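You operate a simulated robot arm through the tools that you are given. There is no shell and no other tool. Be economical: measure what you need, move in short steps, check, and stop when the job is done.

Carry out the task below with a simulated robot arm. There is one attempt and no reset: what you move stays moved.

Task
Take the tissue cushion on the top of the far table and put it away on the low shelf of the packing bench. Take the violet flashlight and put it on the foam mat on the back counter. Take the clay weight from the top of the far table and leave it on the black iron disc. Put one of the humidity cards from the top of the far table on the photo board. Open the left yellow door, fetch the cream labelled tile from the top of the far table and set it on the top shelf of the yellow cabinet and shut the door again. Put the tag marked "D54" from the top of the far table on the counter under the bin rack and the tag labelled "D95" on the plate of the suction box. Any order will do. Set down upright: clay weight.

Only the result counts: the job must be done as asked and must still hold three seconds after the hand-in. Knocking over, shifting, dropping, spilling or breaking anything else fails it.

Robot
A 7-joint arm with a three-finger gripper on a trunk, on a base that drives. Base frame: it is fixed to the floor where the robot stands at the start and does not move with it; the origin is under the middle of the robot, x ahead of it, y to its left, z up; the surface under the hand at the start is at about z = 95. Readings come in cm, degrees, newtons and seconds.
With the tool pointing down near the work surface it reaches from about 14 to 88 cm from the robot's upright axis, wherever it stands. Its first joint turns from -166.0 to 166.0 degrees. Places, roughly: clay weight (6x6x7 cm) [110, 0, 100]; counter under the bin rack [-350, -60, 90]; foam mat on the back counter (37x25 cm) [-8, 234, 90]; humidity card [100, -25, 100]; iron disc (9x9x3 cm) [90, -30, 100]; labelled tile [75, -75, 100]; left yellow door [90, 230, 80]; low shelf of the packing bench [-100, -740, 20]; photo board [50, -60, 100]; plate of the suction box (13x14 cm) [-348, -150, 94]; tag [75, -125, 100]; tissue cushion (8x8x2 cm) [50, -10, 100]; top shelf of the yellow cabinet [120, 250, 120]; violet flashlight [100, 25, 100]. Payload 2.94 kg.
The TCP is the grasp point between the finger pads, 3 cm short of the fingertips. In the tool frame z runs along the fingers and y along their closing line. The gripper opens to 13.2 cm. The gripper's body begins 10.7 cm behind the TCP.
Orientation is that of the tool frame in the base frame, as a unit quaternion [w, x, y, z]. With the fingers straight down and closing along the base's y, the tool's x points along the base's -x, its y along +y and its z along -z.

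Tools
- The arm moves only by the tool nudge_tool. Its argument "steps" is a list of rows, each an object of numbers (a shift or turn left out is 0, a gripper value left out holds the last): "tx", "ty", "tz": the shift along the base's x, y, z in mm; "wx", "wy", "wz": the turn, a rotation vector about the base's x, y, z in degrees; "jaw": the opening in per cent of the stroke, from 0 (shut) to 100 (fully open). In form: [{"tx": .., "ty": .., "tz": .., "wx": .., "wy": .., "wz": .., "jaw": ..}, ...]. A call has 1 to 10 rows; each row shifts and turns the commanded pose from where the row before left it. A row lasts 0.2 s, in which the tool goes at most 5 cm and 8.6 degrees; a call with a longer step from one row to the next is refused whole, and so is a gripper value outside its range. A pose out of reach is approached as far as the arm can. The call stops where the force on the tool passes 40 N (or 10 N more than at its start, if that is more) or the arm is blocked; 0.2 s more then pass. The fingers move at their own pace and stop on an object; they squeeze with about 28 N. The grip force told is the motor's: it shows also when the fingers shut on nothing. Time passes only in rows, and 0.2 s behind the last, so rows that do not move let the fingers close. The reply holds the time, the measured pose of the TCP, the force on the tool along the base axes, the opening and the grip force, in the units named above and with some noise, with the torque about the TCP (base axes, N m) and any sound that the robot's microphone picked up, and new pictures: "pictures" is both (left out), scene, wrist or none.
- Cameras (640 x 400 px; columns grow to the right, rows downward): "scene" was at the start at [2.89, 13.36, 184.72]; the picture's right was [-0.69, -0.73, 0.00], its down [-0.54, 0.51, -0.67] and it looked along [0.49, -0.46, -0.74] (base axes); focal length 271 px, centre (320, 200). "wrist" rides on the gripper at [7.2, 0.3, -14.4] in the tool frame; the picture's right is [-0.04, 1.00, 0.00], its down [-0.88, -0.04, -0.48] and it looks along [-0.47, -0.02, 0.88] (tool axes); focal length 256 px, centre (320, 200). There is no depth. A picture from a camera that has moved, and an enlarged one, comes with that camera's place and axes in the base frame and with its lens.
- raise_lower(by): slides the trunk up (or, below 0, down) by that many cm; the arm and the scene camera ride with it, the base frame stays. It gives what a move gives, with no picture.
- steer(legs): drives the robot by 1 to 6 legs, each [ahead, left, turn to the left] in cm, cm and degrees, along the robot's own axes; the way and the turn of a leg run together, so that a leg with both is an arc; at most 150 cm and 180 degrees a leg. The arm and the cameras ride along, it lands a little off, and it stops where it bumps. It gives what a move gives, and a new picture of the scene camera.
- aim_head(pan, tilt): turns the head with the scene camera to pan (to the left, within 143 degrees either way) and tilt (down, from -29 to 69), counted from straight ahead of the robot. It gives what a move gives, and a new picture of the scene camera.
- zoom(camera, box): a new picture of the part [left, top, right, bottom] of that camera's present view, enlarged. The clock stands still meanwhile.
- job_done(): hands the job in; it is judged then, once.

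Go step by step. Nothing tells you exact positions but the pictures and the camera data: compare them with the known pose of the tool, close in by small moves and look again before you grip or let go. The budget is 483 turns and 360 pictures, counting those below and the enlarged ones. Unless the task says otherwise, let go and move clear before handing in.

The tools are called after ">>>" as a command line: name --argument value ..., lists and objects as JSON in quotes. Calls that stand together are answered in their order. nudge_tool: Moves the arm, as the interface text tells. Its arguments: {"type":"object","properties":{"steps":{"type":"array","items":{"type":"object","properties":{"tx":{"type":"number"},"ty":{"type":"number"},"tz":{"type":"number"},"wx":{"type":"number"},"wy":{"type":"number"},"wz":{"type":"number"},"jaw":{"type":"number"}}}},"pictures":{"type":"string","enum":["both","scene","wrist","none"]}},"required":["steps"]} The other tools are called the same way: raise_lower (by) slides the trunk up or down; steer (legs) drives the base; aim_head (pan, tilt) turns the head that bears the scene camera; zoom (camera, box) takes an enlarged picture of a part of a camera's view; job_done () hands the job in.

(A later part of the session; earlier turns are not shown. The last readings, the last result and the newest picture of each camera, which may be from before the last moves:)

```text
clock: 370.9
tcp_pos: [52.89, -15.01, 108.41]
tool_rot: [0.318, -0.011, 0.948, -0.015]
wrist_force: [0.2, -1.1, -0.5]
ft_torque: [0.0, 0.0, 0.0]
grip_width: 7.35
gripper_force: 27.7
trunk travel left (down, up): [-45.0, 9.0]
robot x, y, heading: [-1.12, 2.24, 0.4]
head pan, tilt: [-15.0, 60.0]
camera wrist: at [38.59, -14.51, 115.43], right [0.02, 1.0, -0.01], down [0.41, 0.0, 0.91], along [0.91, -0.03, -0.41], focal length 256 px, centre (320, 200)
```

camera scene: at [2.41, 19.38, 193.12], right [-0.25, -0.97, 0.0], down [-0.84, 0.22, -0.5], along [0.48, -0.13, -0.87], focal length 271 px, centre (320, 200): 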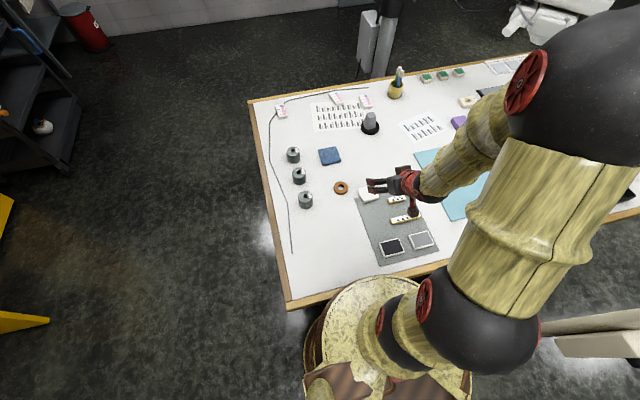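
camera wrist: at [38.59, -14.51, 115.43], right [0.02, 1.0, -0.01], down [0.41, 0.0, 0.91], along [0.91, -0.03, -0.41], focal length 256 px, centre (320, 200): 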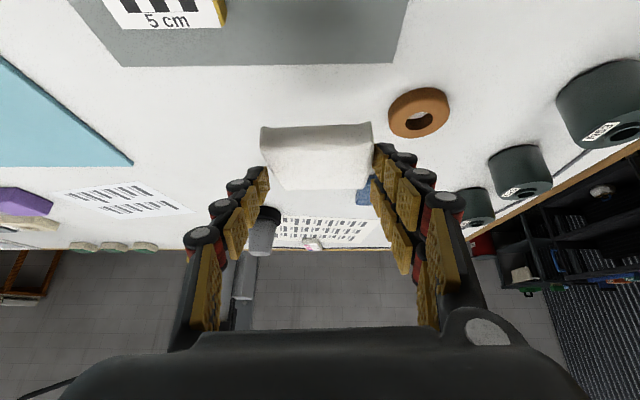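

The cushion is held. I'll retract, then drive down the corridor toward the packing bench, looking on the way.

>>> nudge_tool --steps '[{"tz": 25, "tx": -10}, {"tz": 30, "tx": -15}, {"tz": 30, "tx": -15}, {"tz": 30, "tx": -20}, {"tz": 30, "tx": -20}]' --pictures "none"

>>> steer --legs '[[-72, 0, 0], [0, 0, -90], [120, 0, 0], [105, 0, 0]]'

>>> aim_head --pan 0 --tilt 25

```text
clock: 372.1
tcp_pos: [44.86, -14.79, 122.85]
tool_rot: [0.318, -0.01, 0.948, -0.015]
wrist_force: [-0.2, 0.2, 0.1]
ft_torque: [-0.04, 0.02, 0.0]
grip_width: 7.34
gripper_force: 27.8
trunk travel left (down, up): [-45.0, 9.0]
robot x, y, heading: [-0.94, 2.18, 0.0]
head pan, tilt: [-15.0, 60.0]
```

```text
clock: 390.3
tcp_pos: [-87.69, -267.56, 122.79]
tool_rot: [0.214, 0.662, 0.679, -0.234]
wrist_force: [0.0, 0.4, 0.4]
ft_torque: [0.01, 0.0, 0.0]
grip_width: 7.34
gripper_force: 27.7
trunk travel left (down, up): [-45.0, 9.0]
robot x, y, heading: [-70.73, -221.2, -89.7]
head pan, tilt: [-15.0, 60.0]
stopped in leg 4: the robot was blocked; the commanded pose is now the measured one
camera scene: at [-53.19, -224.92, 193.13], right [-0.97, 0.25, 0.0], down [0.22, 0.84, -0.5], along [-0.13, -0.48, -0.87], focal length 271 px, centre (320, 200)
```

scene: 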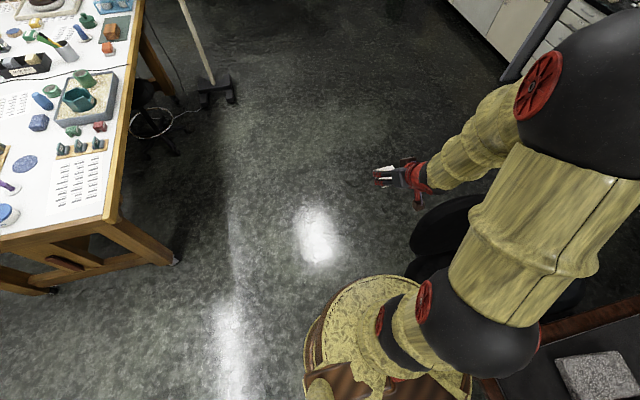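

```text
clock: 391.3
tcp_pos: [-87.68, -267.47, 122.75]
tool_rot: [0.214, 0.663, 0.678, -0.235]
wrist_force: [0.0, -0.4, 1.3]
ft_torque: [-0.02, -0.03, 0.01]
grip_width: 7.34
gripper_force: 28.0
trunk travel left (down, up): [-45.0, 9.0]
robot x, y, heading: [-70.41, -221.27, -89.4]
head pan, tilt: [0.0, 25.0]
camera scene: at [-51.49, -227.74, 198.13], right [-1.0, -0.01, 0.0], down [0.0, 0.42, -0.91], along [0.01, -0.91, -0.42], focal length 271 px, centre (320, 200)
```

scene: 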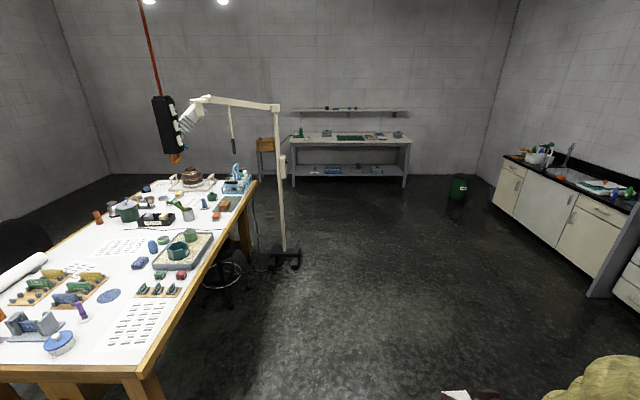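

A chair stopped me on the right. I'll back off, pass further left, and continue to the grey bench on the far wall.

>>> steer --legs '[[-10, 0, 0], [0, 30, 0], [130, 0, 0], [0, -45, 0], [150, 0, 0], [80, 0, 0]]'

```text
clock: 413.5
tcp_pos: [-93.01, -619.75, 122.72]
tool_rot: [0.217, 0.653, 0.688, -0.231]
wrist_force: [-0.1, -0.1, -1.0]
ft_torque: [0.01, -0.01, -0.02]
grip_width: 7.31
gripper_force: 27.7
trunk travel left (down, up): [-45.0, 9.0]
robot x, y, heading: [-77.07, -572.97, -87.9]
head pan, tilt: [0.0, 25.0]
camera scene: at [-58.0, -578.94, 198.14], right [-1.0, -0.04, 0.0], down [-0.02, 0.42, -0.91], along [0.03, -0.91, -0.42], focal length 271 px, centre (320, 200)
```

scene: 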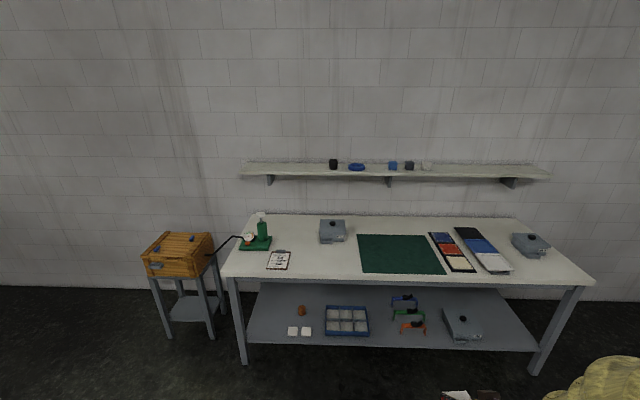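

The low shelf is visible, with a free patch at about (-99.5,-719) between the blue tray and the clamps. I'll drive closer and lower the trunk.

>>> zoom --camera "scene" --box '[230, 270, 550, 370]'

>>> steer --legs '[[66, 0, -2]]'

>>> raise_lower --by -45

>>> aim_head --pan 0 --tilt 45

```text
2.00 times, centred on (390, 320) of scene
camera zoom: at [-58.0, -578.94, 198.14], right [-1.0, -0.04, 0.0], down [-0.02, 0.42, -0.91], along [0.03, -0.91, -0.42], focal length 541 px, centre (180, -40)
```

zoom: 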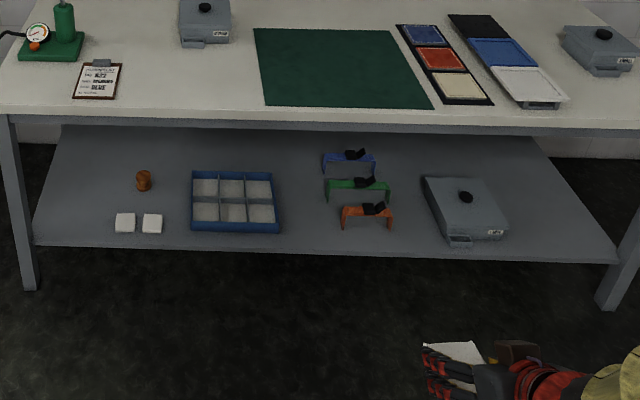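

```text
clock: 417.2
tcp_pos: [-93.69, -685.63, 122.82]
tool_rot: [0.213, 0.666, 0.675, -0.235]
wrist_force: [-0.3, -0.2, -0.8]
ft_torque: [0.01, -0.03, 0.02]
grip_width: 7.31
gripper_force: 28.2
trunk travel left (down, up): [-45.0, 9.0]
robot x, y, heading: [-75.94, -639.7, -90.0]
head pan, tilt: [0.0, 25.0]
camera scene: at [-57.1, -646.22, 198.13], right [-1.0, 0.0, 0.0], down [0.0, 0.42, -0.91], along [0.0, -0.91, -0.42], focal length 271 px, centre (320, 200)
```

scene: 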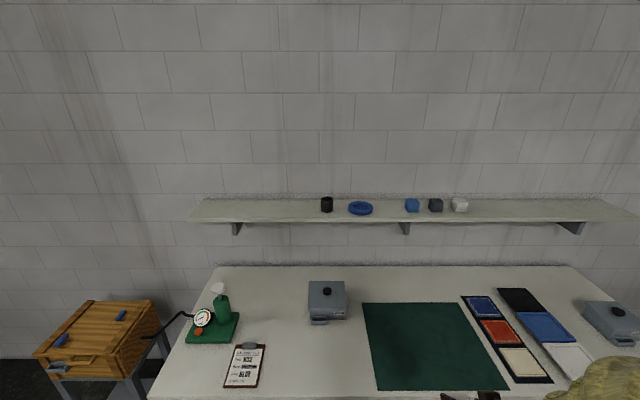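

```text
refused: -45 is not a number from -40 to 40
```

```text
clock: 418.0
tcp_pos: [-93.69, -685.44, 122.74]
tool_rot: [0.214, 0.665, 0.676, -0.235]
wrist_force: [-0.3, 0.0, 0.0]
ft_torque: [0.03, -0.02, -0.01]
grip_width: 7.32
gripper_force: 28.1
trunk travel left (down, up): [-45.0, 9.0]
robot x, y, heading: [-76.9, -639.56, -90.3]
head pan, tilt: [0.0, 45.0]
camera scene: at [-57.1, -645.06, 195.09], right [-1.0, 0.0, 0.0], down [0.0, 0.71, -0.71], along [0.0, -0.71, -0.71], focal length 271 px, centre (320, 200)
```

scene: 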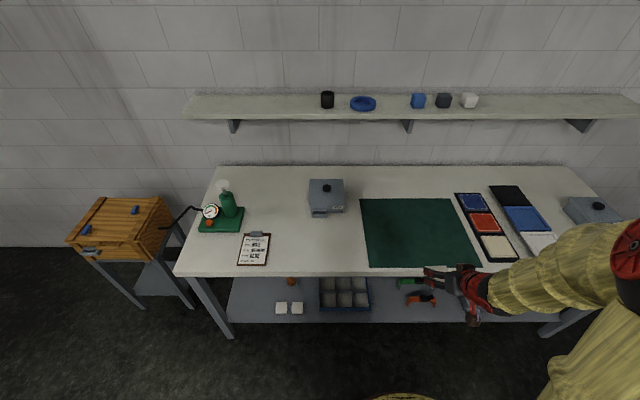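

>>> raise_lower --by -40

>>> raise_lower --by -5

>>> nudge_tool --steps '[{"tz": -45}, {"tz": -45}, {"tz": -45}, {"tz": -45}, {"tz": -45}, {"tz": -45}, {"tz": -45}, {"tz": -45}, {"tz": -40}]'

```text
clock: 421.8
tcp_pos: [-93.71, -685.48, 82.85]
tool_rot: [0.213, 0.665, 0.675, -0.236]
wrist_force: [-0.6, -0.5, -0.1]
ft_torque: [0.03, 0.0, 0.02]
grip_width: 7.32
gripper_force: 28.0
trunk travel left (down, up): [-5.0, 49.0]
robot x, y, heading: [-75.95, -639.67, -90.0]
head pan, tilt: [0.0, 45.0]
```

```text
clock: 422.8
tcp_pos: [-93.61, -685.62, 77.8]
tool_rot: [0.213, 0.665, 0.676, -0.236]
wrist_force: [0.8, 0.6, 0.2]
ft_torque: [-0.02, 0.01, 0.02]
grip_width: 7.33
gripper_force: 27.6
trunk travel left (down, up): [0.0, 54.0]
robot x, y, heading: [-75.98, -639.87, -90.2]
head pan, tilt: [0.0, 45.0]
```

```text
clock: 424.8
tcp_pos: [-93.79, -685.66, 37.53]
tool_rot: [0.213, 0.666, 0.674, -0.237]
wrist_force: [-0.4, 0.2, 0.6]
ft_torque: [0.02, -0.02, 0.02]
grip_width: 7.31
gripper_force: 27.9
trunk travel left (down, up): [0.0, 54.0]
robot x, y, heading: [-76.15, -639.96, -90.0]
head pan, tilt: [0.0, 45.0]
camera scene: at [-57.08, -645.0, 150.08], right [-1.0, 0.0, 0.0], down [0.0, 0.71, -0.71], along [0.0, -0.71, -0.71], focal length 271 px, centre (320, 200)
camera wrist: at [-93.12, -671.15, 44.67], right [1.0, -0.03, -0.01], down [0.0, -0.41, 0.91], along [-0.03, -0.91, -0.41], focal length 256 px, centre (320, 200)
```

scene: 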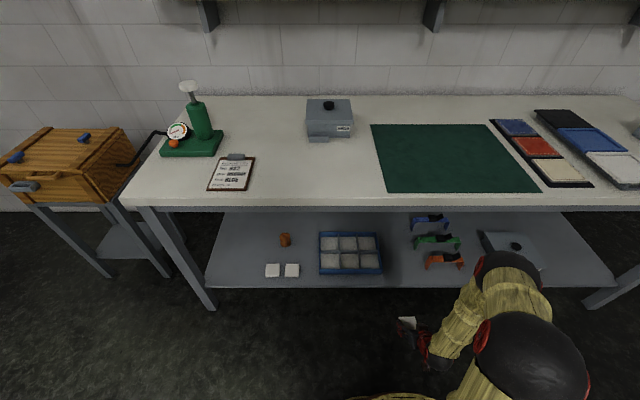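
wrist: 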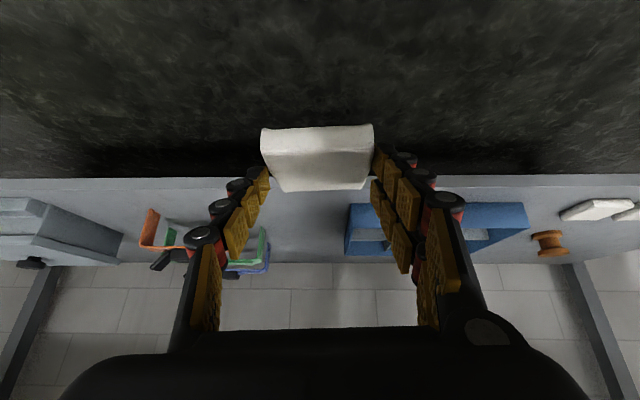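

The gap is right ahead: shelf edge at y≈-716, tray at x>-90. I'll edge forward and then extend.

>>> steer --legs '[[12, 0, 0]]'

>>> nudge_tool --steps '[{"tx": -27}, {"tx": -25}, {"ty": -45}, {"ty": -45}, {"ty": -45, "tz": -10}, {"ty": -45, "tz": -10}, {"ty": -30, "tz": -15}]'

```text
clock: 426.0
tcp_pos: [-93.74, -697.63, 37.61]
tool_rot: [0.213, 0.665, 0.676, -0.236]
wrist_force: [0.2, -1.2, 0.3]
ft_torque: [-0.01, -0.01, 0.0]
grip_width: 7.33
gripper_force: 27.8
trunk travel left (down, up): [0.0, 54.0]
robot x, y, heading: [-76.27, -651.84, -90.1]
head pan, tilt: [0.0, 45.0]
camera scene: at [-57.12, -657.04, 150.08], right [-1.0, 0.0, 0.0], down [0.0, 0.71, -0.71], along [0.0, -0.71, -0.71], focal length 271 px, centre (320, 200)
```

scene: 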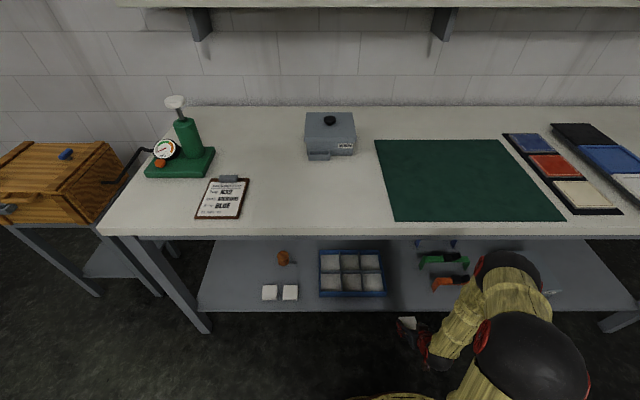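

```text
clock: 427.6
tcp_pos: [-98.78, -718.6, 34.02]
tool_rot: [0.213, 0.665, 0.676, -0.236]
wrist_force: [-0.1, 0.0, 0.5]
ft_torque: [0.01, 0.01, 0.01]
grip_width: 7.3
gripper_force: 28.2
trunk travel left (down, up): [0.0, 54.0]
robot x, y, heading: [-76.11, -651.85, -90.0]
head pan, tilt: [0.0, 45.0]
camera scene: at [-57.13, -657.03, 150.08], right [-1.0, 0.0, 0.0], down [0.0, 0.71, -0.71], along [0.0, -0.71, -0.71], focal length 271 px, centre (320, 200)
camera wrist: at [-98.27, -704.21, 41.08], right [1.0, -0.03, -0.01], down [-0.01, -0.42, 0.91], along [-0.03, -0.91, -0.42], focal length 256 px, centre (320, 200)
```

scene: 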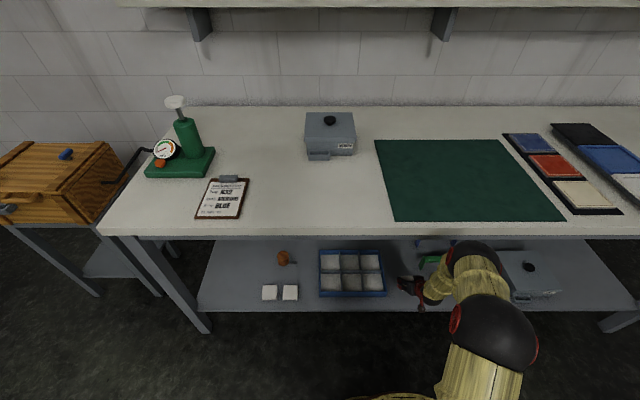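
wrist: 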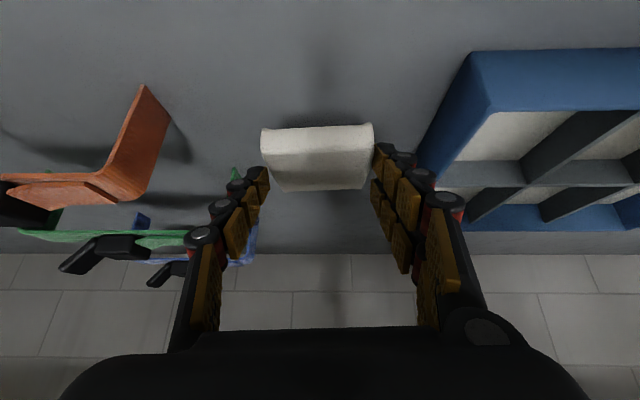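

>>> nudge_tool --steps '[{"tx": -15, "ty": -20, "tz": -15}, {"ty": -20, "tz": -20}, {"tz": -25}, {"tz": -20}, {"tz": -8}, {}]' --pictures "wrist"

```text
clock: 428.5
tcp_pos: [-100.54, -723.07, 28.59]
tool_rot: [0.217, 0.663, 0.675, -0.241]
wrist_force: [2.4, 8.4, 22.8]
ft_torque: [0.32, -1.07, 0.34]
grip_width: 7.39
gripper_force: 27.8
trunk travel left (down, up): [0.0, 54.0]
robot x, y, heading: [-76.12, -651.48, -90.2]
head pan, tilt: [0.0, 45.0]
stopped in row 4: the force on the tool passed its limit at 86 N (the readings are from after the stop); the commanded pose is now the measured one
camera wrist: at [-99.96, -708.65, 35.53], right [1.0, -0.03, -0.01], down [0.0, -0.4, 0.92], along [-0.03, -0.91, -0.4], focal length 256 px, centre (320, 200)
```

wrist: 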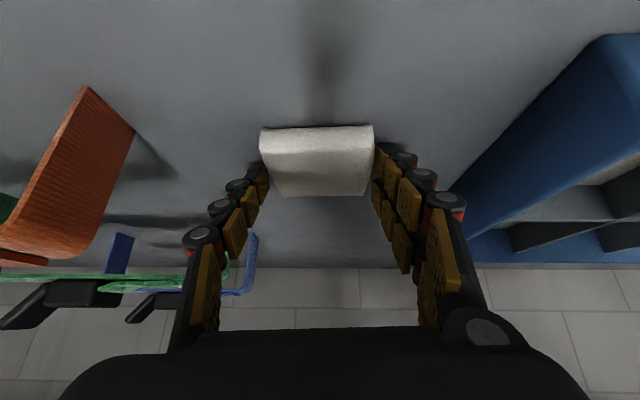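

>>> zoom --camera "scene" --box '[340, 210, 580, 370]'

>>> zoom --camera "wrist" --box '[220, 80, 420, 205]'

```text
2.50 times, centred on (460, 290) of scene
camera zoom: at [-57.06, -656.85, 150.11], right [-1.0, 0.0, 0.0], down [0.0, 0.71, -0.71], along [0.0, -0.71, -0.71], focal length 677 px, centre (-30, -25)
```

zoom: 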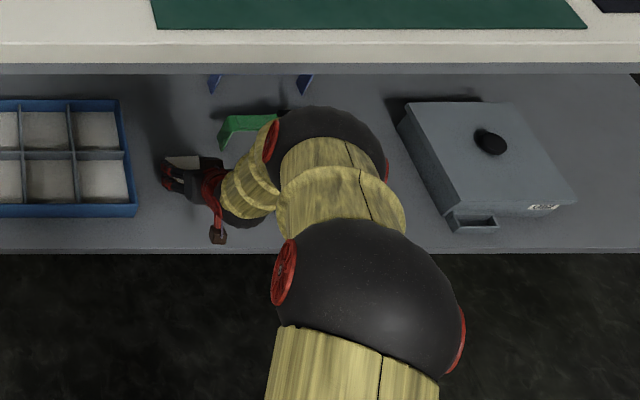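

```text
3.20 times, centred on (320, 142) of wrist
camera zoom: at [-99.96, -708.65, 35.53], right [1.0, -0.03, -0.01], down [0.0, -0.4, 0.92], along [-0.03, -0.91, -0.4], focal length 819 px, centre (320, 384)
```

zoom: 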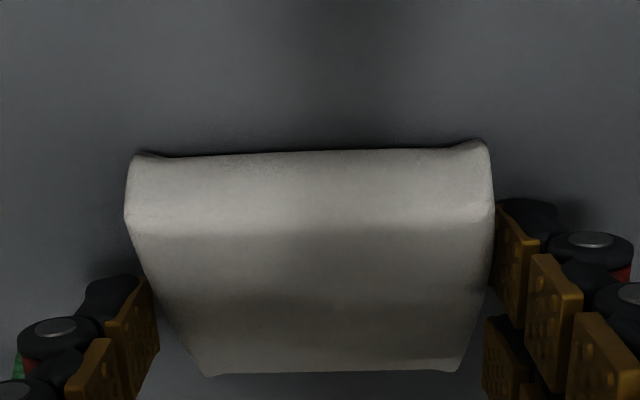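

The cushion rests on the shelf. I'll open, and back out upward and outward the way I came.

>>> nudge_tool --steps '[{"tz": 3}, {"jaw": 72}, {}, {}, {}, {"ty": 15, "tz": 20}, {"ty": 25, "tz": 30}, {"ty": 40, "tz": 10}, {"ty": 45}, {"ty": 45}]'

>>> zoom --camera "scene" --box '[260, 210, 580, 330]'

```text
clock: 430.7
tcp_pos: [-100.67, -706.01, 34.5]
tool_rot: [0.214, 0.665, 0.674, -0.24]
wrist_force: [-0.5, -0.6, -0.2]
ft_torque: [0.04, -0.05, 0.0]
grip_width: 9.54
gripper_force: 0.1
trunk travel left (down, up): [0.0, 54.0]
robot x, y, heading: [-76.28, -651.6, -90.0]
head pan, tilt: [0.0, 45.0]
camera scene: at [-57.1, -657.11, 150.08], right [-1.0, 0.0, 0.0], down [0.0, 0.71, -0.71], along [0.0, -0.71, -0.71], focal length 271 px, centre (320, 200)
camera wrist: at [-100.01, -691.52, 41.53], right [1.0, -0.03, -0.01], down [0.0, -0.41, 0.91], along [-0.03, -0.91, -0.41], focal length 256 px, centre (320, 200)
```

scene: 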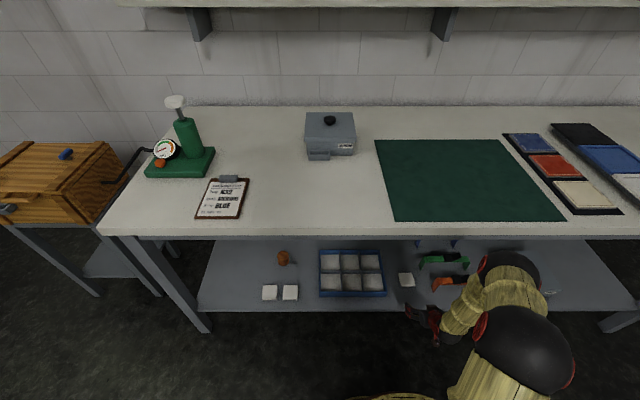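
wrist: 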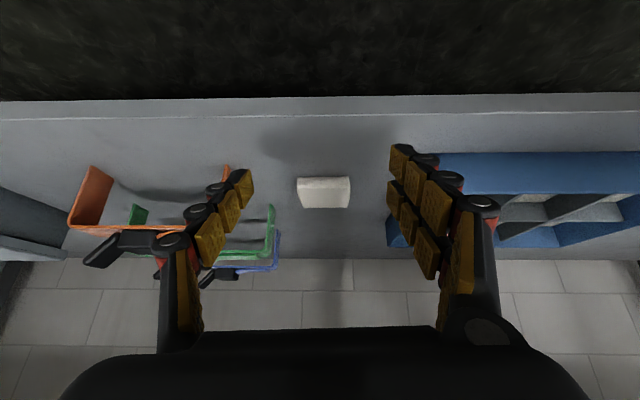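

```text
2.00 times, centred on (420, 270) of scene
camera zoom: at [-57.1, -657.11, 150.08], right [-1.0, 0.0, 0.0], down [0.0, 0.71, -0.71], along [0.0, -0.71, -0.71], focal length 541 px, centre (120, 60)
```

zoom: 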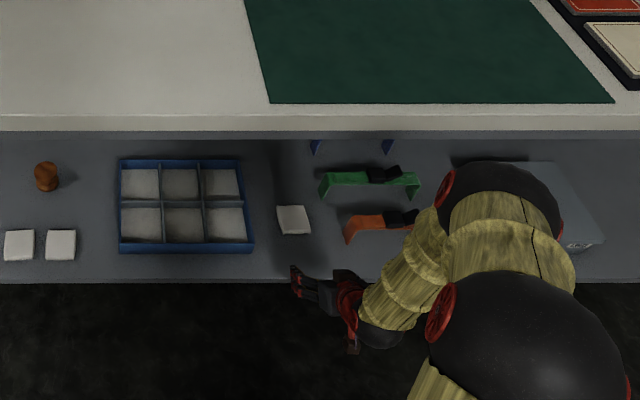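

The cushion lies on the low shelf and nothing else moved. I'll back out, raise, and head round to the far side of the table for the tile.

>>> steer --legs '[[-60, 0, 0]]'

>>> raise_lower --by 38

>>> nudge_tool --steps '[{"tz": 45}, {"tz": 45}, {"tz": 45}, {"tz": 45}, {"tz": 45}, {"tz": 45}, {"tz": 45}, {"tz": 45}, {"tz": 45}, {"tz": 45}]' --pictures "none"

>>> steer --legs '[[-150, 0, 0], [-90, 0, 0], [0, 38, 0], [-118, 0, 0], [0, 0, 90]]'

```text
clock: 434.1
tcp_pos: [-100.54, -645.79, 34.61]
tool_rot: [0.214, 0.666, 0.673, -0.24]
wrist_force: [0.2, -0.3, -0.1]
ft_torque: [0.0, -0.03, 0.01]
grip_width: 9.53
gripper_force: 0.0
trunk travel left (down, up): [0.0, 54.0]
robot x, y, heading: [-75.96, -591.46, -90.2]
head pan, tilt: [0.0, 45.0]
camera scene: at [-56.9, -597.1, 150.08], right [-1.0, 0.01, 0.0], down [0.0, 0.71, -0.71], along [0.0, -0.71, -0.71], focal length 271 px, centre (320, 200)
```

scene: 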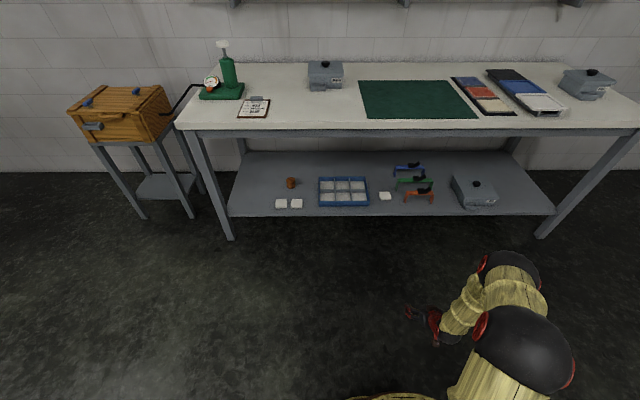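

```text
clock: 437.7
tcp_pos: [-100.55, -645.79, 72.47]
tool_rot: [0.215, 0.665, 0.673, -0.24]
wrist_force: [-0.5, -0.2, 0.5]
ft_torque: [-0.02, -0.01, -0.01]
grip_width: 9.5
gripper_force: 0.1
trunk travel left (down, up): [-38.0, 16.0]
robot x, y, heading: [-75.78, -591.42, -90.4]
head pan, tilt: [0.0, 45.0]
```

```text
clock: 439.9
tcp_pos: [-100.51, -645.69, 117.63]
tool_rot: [0.214, 0.666, 0.673, -0.239]
wrist_force: [-0.5, 0.7, -0.2]
ft_torque: [-0.03, 0.03, -0.02]
grip_width: 9.52
gripper_force: 0.0
trunk travel left (down, up): [-38.0, 16.0]
robot x, y, heading: [-75.92, -591.56, -90.2]
head pan, tilt: [0.0, 45.0]
```

```text
clock: 463.1
tcp_pos: [19.48, -259.3, 117.59]
tool_rot: [0.322, -0.01, 0.946, -0.016]
wrist_force: [1.0, 0.5, -0.4]
ft_torque: [0.0, 0.0, 0.01]
grip_width: 9.51
gripper_force: 0.0
trunk travel left (down, up): [-38.0, 16.0]
robot x, y, heading: [-34.37, -235.59, 0.3]
head pan, tilt: [0.0, 45.0]
camera scene: at [-29.63, -216.47, 188.08], right [0.0, -1.0, 0.0], down [-0.71, 0.0, -0.71], along [0.71, 0.0, -0.71], focal length 271 px, centre (320, 200)
```

scene: 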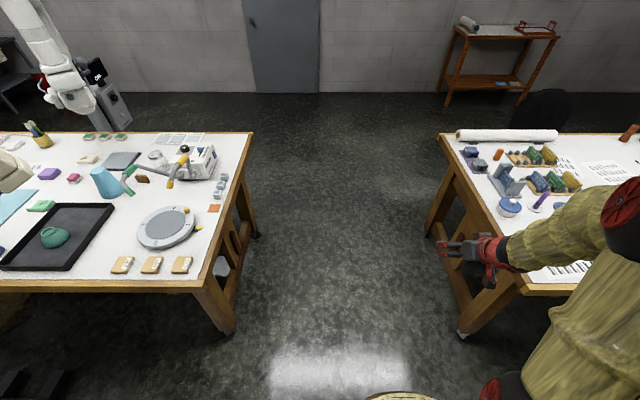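

>>> steer --legs '[[0, 6, 0], [150, 0, 0], [115, 0, 0], [0, 0, 180], [0, -86, 0]]'

>>> zoom --camera "scene" --box '[300, 60, 540, 210]'

```text
clock: 488.1
tcp_pos: [176.84, -118.22, 117.45]
tool_rot: [-0.019, 0.946, 0.0, -0.323]
wrist_force: [0.8, -0.1, 0.1]
ft_torque: [-0.02, -0.01, 0.0]
grip_width: 9.5
gripper_force: 0.1
trunk travel left (down, up): [-38.0, 16.0]
robot x, y, heading: [230.64, -143.09, 179.0]
head pan, tilt: [0.0, 45.0]
camera scene: at [225.36, -162.41, 188.09], right [0.02, 1.0, 0.0], down [0.71, -0.01, -0.71], along [-0.71, 0.01, -0.71], focal length 271 px, centre (320, 200)
```

scene: 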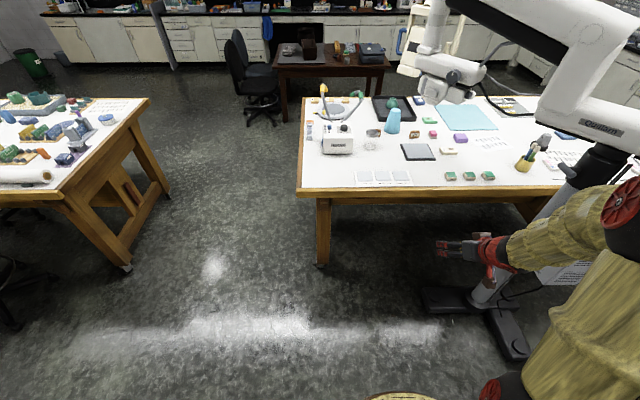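

```text
2.67 times, centred on (420, 135) of scene
camera zoom: at [225.36, -162.41, 188.09], right [0.02, 1.0, 0.0], down [0.71, -0.01, -0.71], along [-0.71, 0.01, -0.71], focal length 722 px, centre (53, 373)
```

zoom: 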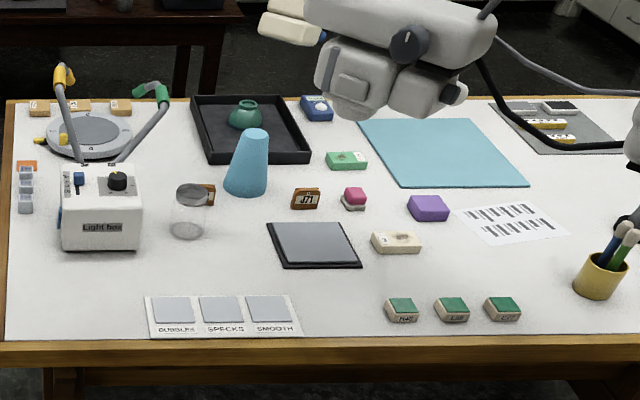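

The tile is at about (94.8,-84.8). I'll retract the tool a bit, then approach the far edge at about (160,-140).

>>> nudge_tool --steps '[{"tx": 40}, {"tx": 40}, {"tx": 40}]' --pictures "none"

>>> steer --legs '[[70, 0, 0]]'

>>> nudge_tool --steps '[{"ty": 20}, {"ty": 30}]'

```text
clock: 488.9
tcp_pos: [188.79, -118.31, 117.61]
tool_rot: [-0.019, 0.947, 0.001, -0.322]
wrist_force: [0.2, 0.4, 0.6]
ft_torque: [-0.01, 0.01, 0.02]
grip_width: 9.52
gripper_force: 0.1
trunk travel left (down, up): [-38.0, 16.0]
robot x, y, heading: [230.45, -142.88, 179.0]
head pan, tilt: [0.0, 45.0]
```

```text
clock: 492.7
tcp_pos: [118.69, -116.83, 117.5]
tool_rot: [-0.019, 0.947, -0.001, -0.321]
wrist_force: [-0.5, -0.1, -0.1]
ft_torque: [0.03, -0.04, 0.02]
grip_width: 9.49
gripper_force: 0.1
trunk travel left (down, up): [-38.0, 16.0]
robot x, y, heading: [160.52, -142.4, 178.7]
head pan, tilt: [0.0, 45.0]
camera scene: at [155.16, -161.21, 188.08], right [0.02, 1.0, 0.0], down [0.71, -0.01, -0.71], along [-0.71, 0.01, -0.71], focal length 271 px, centre (320, 200)
```

scene: 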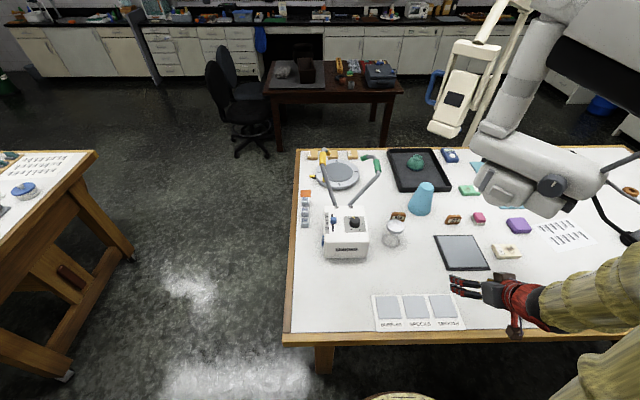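

```text
clock: 493.3
tcp_pos: [118.7, -111.82, 117.6]
tool_rot: [-0.018, 0.946, 0.0, -0.322]
wrist_force: [-0.3, 0.2, -0.3]
ft_torque: [-0.03, 0.03, 0.0]
grip_width: 9.48
gripper_force: 0.0
trunk travel left (down, up): [-38.0, 16.0]
robot x, y, heading: [160.86, -142.13, 178.9]
head pan, tilt: [0.0, 45.0]
camera scene: at [155.22, -161.11, 188.09], right [0.02, 1.0, 0.0], down [0.71, -0.01, -0.71], along [-0.71, 0.01, -0.71], focal length 271 px, centre (320, 200)
camera wrist: at [133.18, -112.6, 124.55], right [-0.05, -1.0, -0.01], down [-0.41, 0.01, 0.91], along [-0.91, 0.05, -0.41], focal length 256 px, centre (320, 200)
```

scene: 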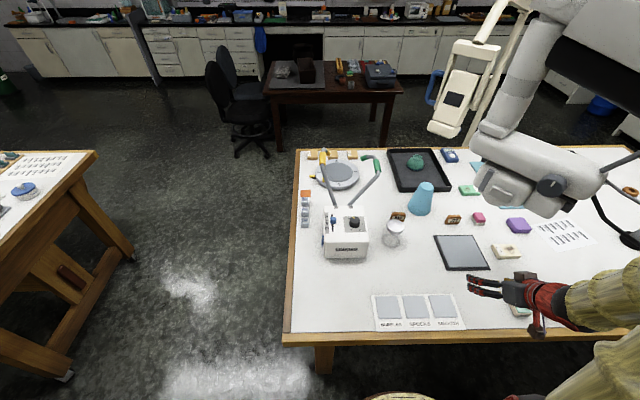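
wrist: 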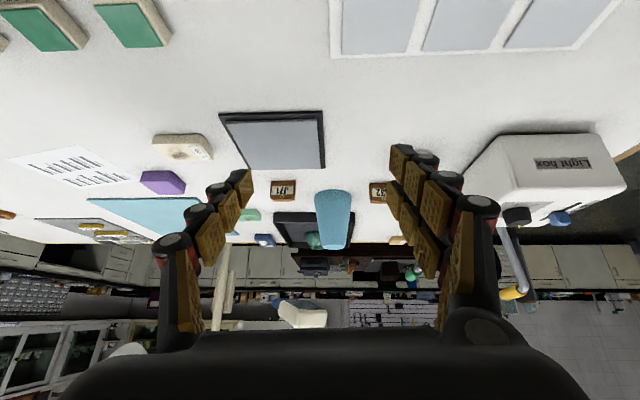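

>>> nudge_tool --steps '[{"ty": 45, "jaw": 97}, {"ty": 45}, {"ty": 45}, {"ty": 45}, {"ty": 45}, {"ty": 43}, {"tz": -40, "tx": -20}, {"tz": -30, "tx": -30}]'

```text
clock: 495.1
tcp_pos: [113.55, -85.05, 110.44]
tool_rot: [-0.019, 0.947, -0.001, -0.321]
wrist_force: [-0.2, 0.7, 0.2]
ft_torque: [-0.03, -0.07, 0.01]
grip_width: 12.8
gripper_force: 0.1
trunk travel left (down, up): [-38.0, 16.0]
robot x, y, heading: [160.42, -141.92, 178.9]
head pan, tilt: [0.0, 45.0]
camera scene: at [155.1, -161.1, 188.09], right [0.02, 1.0, 0.0], down [0.71, -0.01, -0.71], along [-0.71, 0.01, -0.71], focal length 271 px, centre (320, 200)
camera wrist: at [128.11, -85.77, 117.46], right [-0.05, -1.0, -0.01], down [-0.41, 0.01, 0.91], along [-0.91, 0.05, -0.41], focal length 256 px, centre (320, 200)
```

scene: 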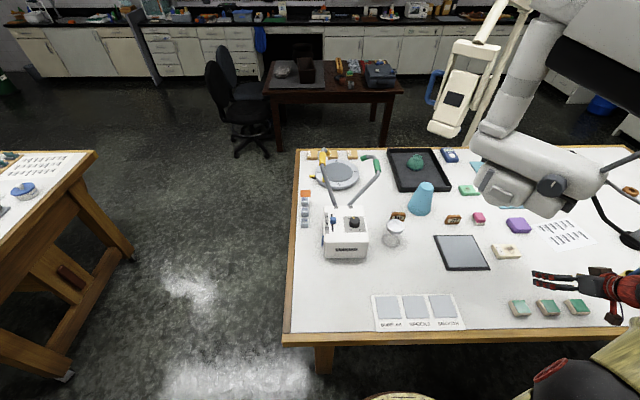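
wrist: 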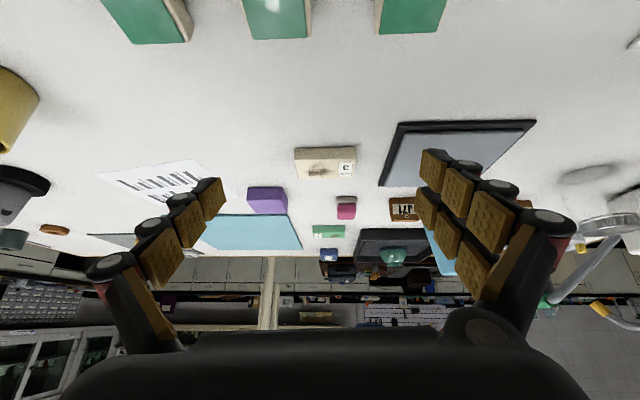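

>>> nudge_tool --steps '[{"tx": -35, "tz": -12}, {"tx": -35, "tz": -12}, {"tx": -30, "tz": -15}, {}]'

```text
clock: 496.1
tcp_pos: [103.67, -85.03, 106.84]
tool_rot: [-0.02, 0.947, -0.001, -0.321]
wrist_force: [0.1, 0.1, 0.3]
ft_torque: [0.03, -0.03, -0.01]
grip_width: 12.82
gripper_force: 0.2
trunk travel left (down, up): [-38.0, 16.0]
robot x, y, heading: [160.77, -142.35, 179.0]
head pan, tilt: [0.0, 45.0]
camera scene: at [155.24, -161.18, 188.09], right [0.02, 1.0, 0.0], down [0.71, -0.01, -0.71], along [-0.71, 0.01, -0.71], focal length 271 px, centre (320, 200)
camera wrist: at [118.17, -85.83, 113.75], right [-0.05, -1.0, -0.01], down [-0.41, 0.01, 0.91], along [-0.91, 0.05, -0.41], focal length 256 px, centre (320, 200)
```

scene: 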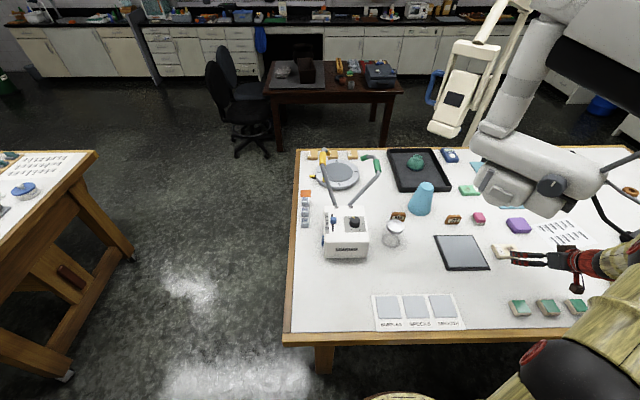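
wrist: 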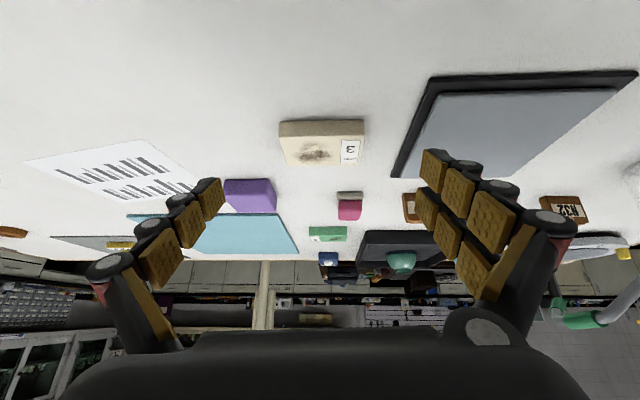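

>>> nudge_tool --steps '[{"tx": -28, "tz": -25, "ty": 2}, {"tx": -28, "tz": -25}, {"tx": -28, "tz": -24}, {}]' --pictures "wrist"

```text
clock: 497.1
tcp_pos: [95.23, -84.84, 99.39]
tool_rot: [-0.019, 0.947, -0.001, -0.321]
wrist_force: [-0.7, -0.3, 0.1]
ft_torque: [-0.02, 0.02, 0.01]
grip_width: 12.8
gripper_force: 0.5
trunk travel left (down, up): [-38.0, 16.0]
robot x, y, heading: [160.79, -142.04, 179.2]
head pan, tilt: [0.0, 45.0]
camera wrist: at [109.75, -85.6, 106.27], right [-0.05, -1.0, -0.01], down [-0.41, 0.01, 0.91], along [-0.91, 0.05, -0.41], focal length 256 px, centre (320, 200)
```

wrist: 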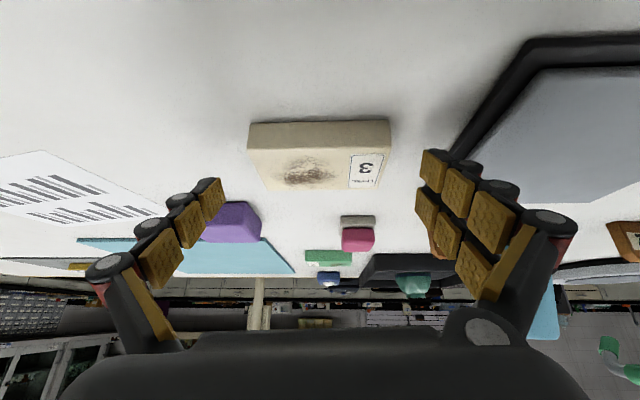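

>>> nudge_tool --steps '[{"tz": -8, "tx": -6}, {"jaw": 0}, {}, {}, {}, {}, {}, {}]' --pictures "wrist"

```text
clock: 498.9
tcp_pos: [94.66, -84.84, 98.58]
tool_rot: [-0.019, 0.947, -0.001, -0.322]
wrist_force: [0.5, -0.2, 1.3]
ft_torque: [-0.09, -0.02, -0.04]
grip_width: 8.97
gripper_force: 27.7
trunk travel left (down, up): [-38.0, 16.0]
robot x, y, heading: [160.36, -142.32, 179.3]
head pan, tilt: [0.0, 45.0]
camera wrist: at [109.18, -85.61, 105.5], right [-0.05, -1.0, -0.01], down [-0.41, 0.01, 0.91], along [-0.91, 0.05, -0.41], focal length 256 px, centre (320, 200)
```

wrist: 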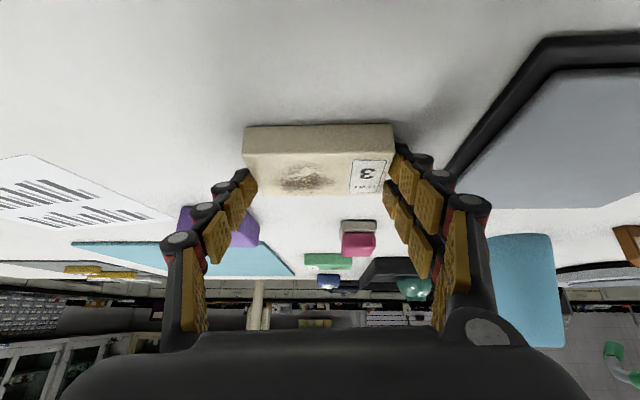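

Gripped at 9 cm. I'll lift gently and back out.

>>> nudge_tool --steps '[{"tz": 5}, {"tz": 8, "tx": 4}, {"tz": 12, "tx": 10}, {"tz": 12, "tx": 15}, {"tz": 12, "tx": 20}, {"tz": 10, "tx": 25}, {"tx": 30, "tz": 12}, {"tx": 30, "tz": 12}]' --pictures "wrist"

```text
clock: 500.7
tcp_pos: [108.14, -84.69, 106.78]
tool_rot: [-0.019, 0.947, -0.001, -0.322]
wrist_force: [-0.7, 0.3, -2.6]
ft_torque: [0.02, 0.01, -0.04]
grip_width: 8.95
gripper_force: 28.0
trunk travel left (down, up): [-38.0, 16.0]
robot x, y, heading: [160.5, -142.03, 178.9]
head pan, tilt: [0.0, 45.0]
camera wrist: at [122.67, -85.53, 113.77], right [-0.05, -1.0, -0.01], down [-0.41, 0.01, 0.91], along [-0.91, 0.05, -0.41], focal length 256 px, centre (320, 200)
```

wrist: 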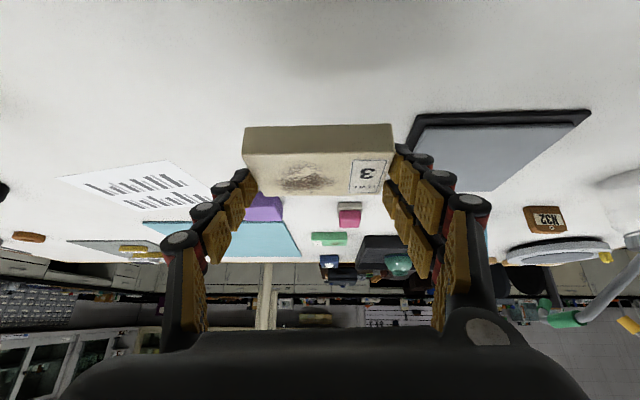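

>>> nudge_tool --steps '[{"tz": 20, "tx": 25}, {"tz": 20, "tx": 25}, {"tz": 25, "tx": 25}, {"tz": 25, "tx": 25}]' --pictures "none"

>>> steer --legs '[[-95, 0, 0], [0, -130, 0], [0, -125, 0], [0, 0, -89], [0, 75, 0], [0, 75, 0]]'

>>> aim_head --pan 5 --tilt 30

```text
clock: 501.7
tcp_pos: [118.28, -84.86, 115.78]
tool_rot: [-0.019, 0.946, -0.001, -0.322]
wrist_force: [0.6, -0.3, -2.6]
ft_torque: [0.06, 0.03, -0.04]
grip_width: 8.95
gripper_force: 28.3
trunk travel left (down, up): [-38.0, 16.0]
robot x, y, heading: [160.41, -142.19, 178.8]
head pan, tilt: [0.0, 45.0]
```

```text
clock: 529.8
tcp_pos: [169.0, 154.85, 115.82]
tool_rot: [-0.24, 0.673, -0.665, -0.215]
wrist_force: [-0.2, -0.1, -2.9]
ft_torque: [-0.02, 0.0, 0.0]
grip_width: 8.95
gripper_force: 28.4
trunk travel left (down, up): [-38.0, 16.0]
robot x, y, heading: [111.9, 111.35, 89.5]
head pan, tilt: [0.0, 45.0]
camera scene: at [93.26, 116.73, 188.08], right [1.0, -0.01, 0.0], down [0.0, -0.71, -0.71], along [0.0, 0.71, -0.71], focal length 271 px, centre (320, 200)
```

scene: 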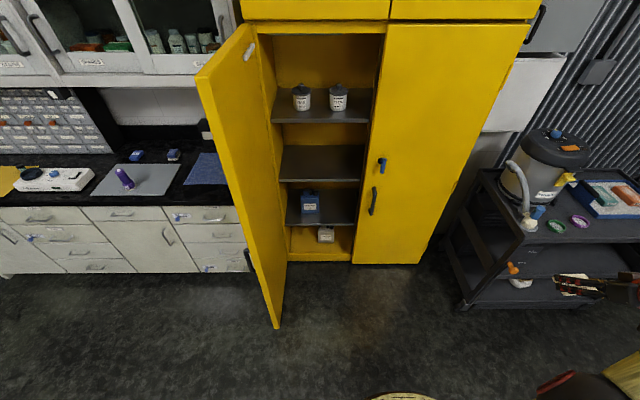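

```text
clock: 530.6
tcp_pos: [169.02, 154.92, 115.72]
tool_rot: [-0.24, 0.673, -0.666, -0.215]
wrist_force: [0.0, 1.0, -1.9]
ft_torque: [-0.01, 0.01, 0.02]
grip_width: 8.97
gripper_force: 27.7
trunk travel left (down, up): [-38.0, 16.0]
robot x, y, heading: [112.15, 111.67, 89.7]
head pan, tilt: [5.0, 30.0]
camera scene: at [92.54, 117.61, 190.34], right [1.0, 0.08, 0.0], down [0.04, -0.5, -0.87], along [-0.07, 0.86, -0.5], focal length 271 px, centre (320, 200)
```

scene: 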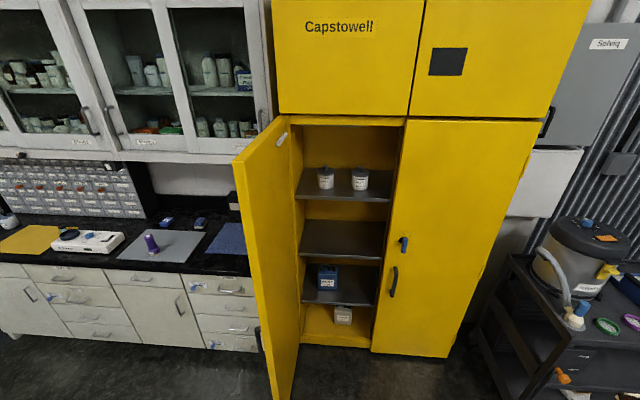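

I'll bring the arm in front, then drive up to the cabinet opening.

>>> nudge_tool --steps '[{"tx": -48}, {"tx": -48}, {"tx": -48}, {"tx": -48}, {"tx": -48}, {"tx": -48}, {"tx": -48}, {"tx": -48}, {"tx": -48}, {"tx": -48}]' --pictures "none"

>>> nudge_tool --steps '[{"tx": -48, "tz": 40}, {"tx": -48, "tz": 40}, {"tx": -48, "tz": 40}, {"tx": -48, "tz": 30}]' --pictures "none"

>>> steer --legs '[[40, 4, 0]]'

```text
clock: 532.8
tcp_pos: [120.81, 154.62, 115.59]
tool_rot: [-0.239, 0.674, -0.665, -0.215]
wrist_force: [0.0, 0.2, -2.0]
ft_torque: [0.01, 0.0, -0.01]
grip_width: 8.97
gripper_force: 28.4
trunk travel left (down, up): [-38.0, 16.0]
robot x, y, heading: [112.04, 111.68, 89.6]
head pan, tilt: [5.0, 30.0]
```

```text
refused: row 1 steps farther than a row can; nothing moved
```

```text
clock: 535.3
tcp_pos: [117.24, 194.61, 115.8]
tool_rot: [-0.24, 0.673, -0.666, -0.215]
wrist_force: [0.6, 0.6, -2.2]
ft_torque: [-0.04, -0.03, -0.01]
grip_width: 8.96
gripper_force: 27.8
trunk travel left (down, up): [-38.0, 16.0]
robot x, y, heading: [108.63, 151.36, 89.6]
head pan, tilt: [5.0, 30.0]
camera scene: at [88.72, 157.47, 190.33], right [1.0, 0.08, 0.0], down [0.04, -0.5, -0.87], along [-0.07, 0.86, -0.5], focal length 271 px, centre (320, 200)
```

scene: 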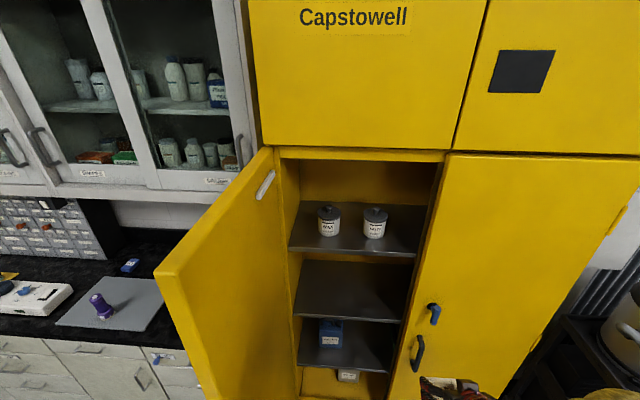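

>>> nudge_tool --steps '[{"tx": -30, "tz": 30}, {"tx": -30, "tz": 30}, {"tx": -35, "tz": 30}, {"tx": -35, "tz": 30}, {"tx": -35, "tz": 30}, {"tx": -35, "tz": 30}, {"tx": -22}]'

```text
clock: 536.9
tcp_pos: [94.93, 194.39, 133.74]
tool_rot: [-0.24, 0.673, -0.666, -0.214]
wrist_force: [-0.7, 0.3, -2.6]
ft_torque: [-0.03, 0.0, 0.0]
grip_width: 8.95
gripper_force: 28.1
trunk travel left (down, up): [-38.0, 16.0]
robot x, y, heading: [108.35, 151.4, 89.3]
head pan, tilt: [5.0, 30.0]
camera scene: at [88.69, 157.38, 190.33], right [1.0, 0.08, 0.0], down [0.04, -0.5, -0.87], along [-0.07, 0.86, -0.5], focal length 271 px, centre (320, 200)
camera wrist: at [94.32, 180.02, 140.66], right [-1.0, 0.04, -0.01], down [0.01, 0.41, 0.91], along [0.04, 0.91, -0.41], focal length 256 px, centre (320, 200)
```

scene: 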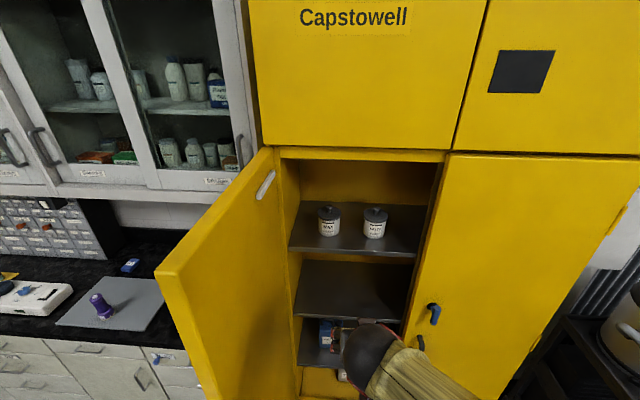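
wrist: 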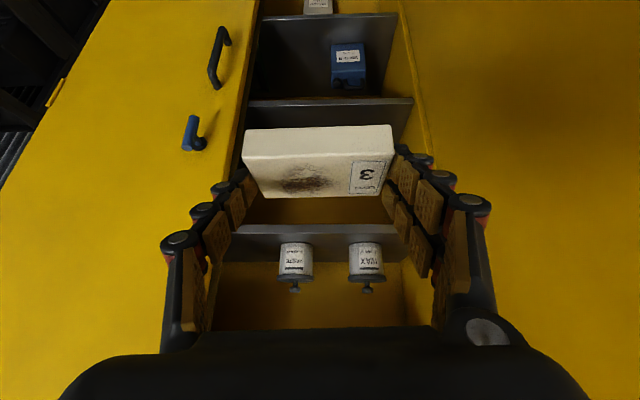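

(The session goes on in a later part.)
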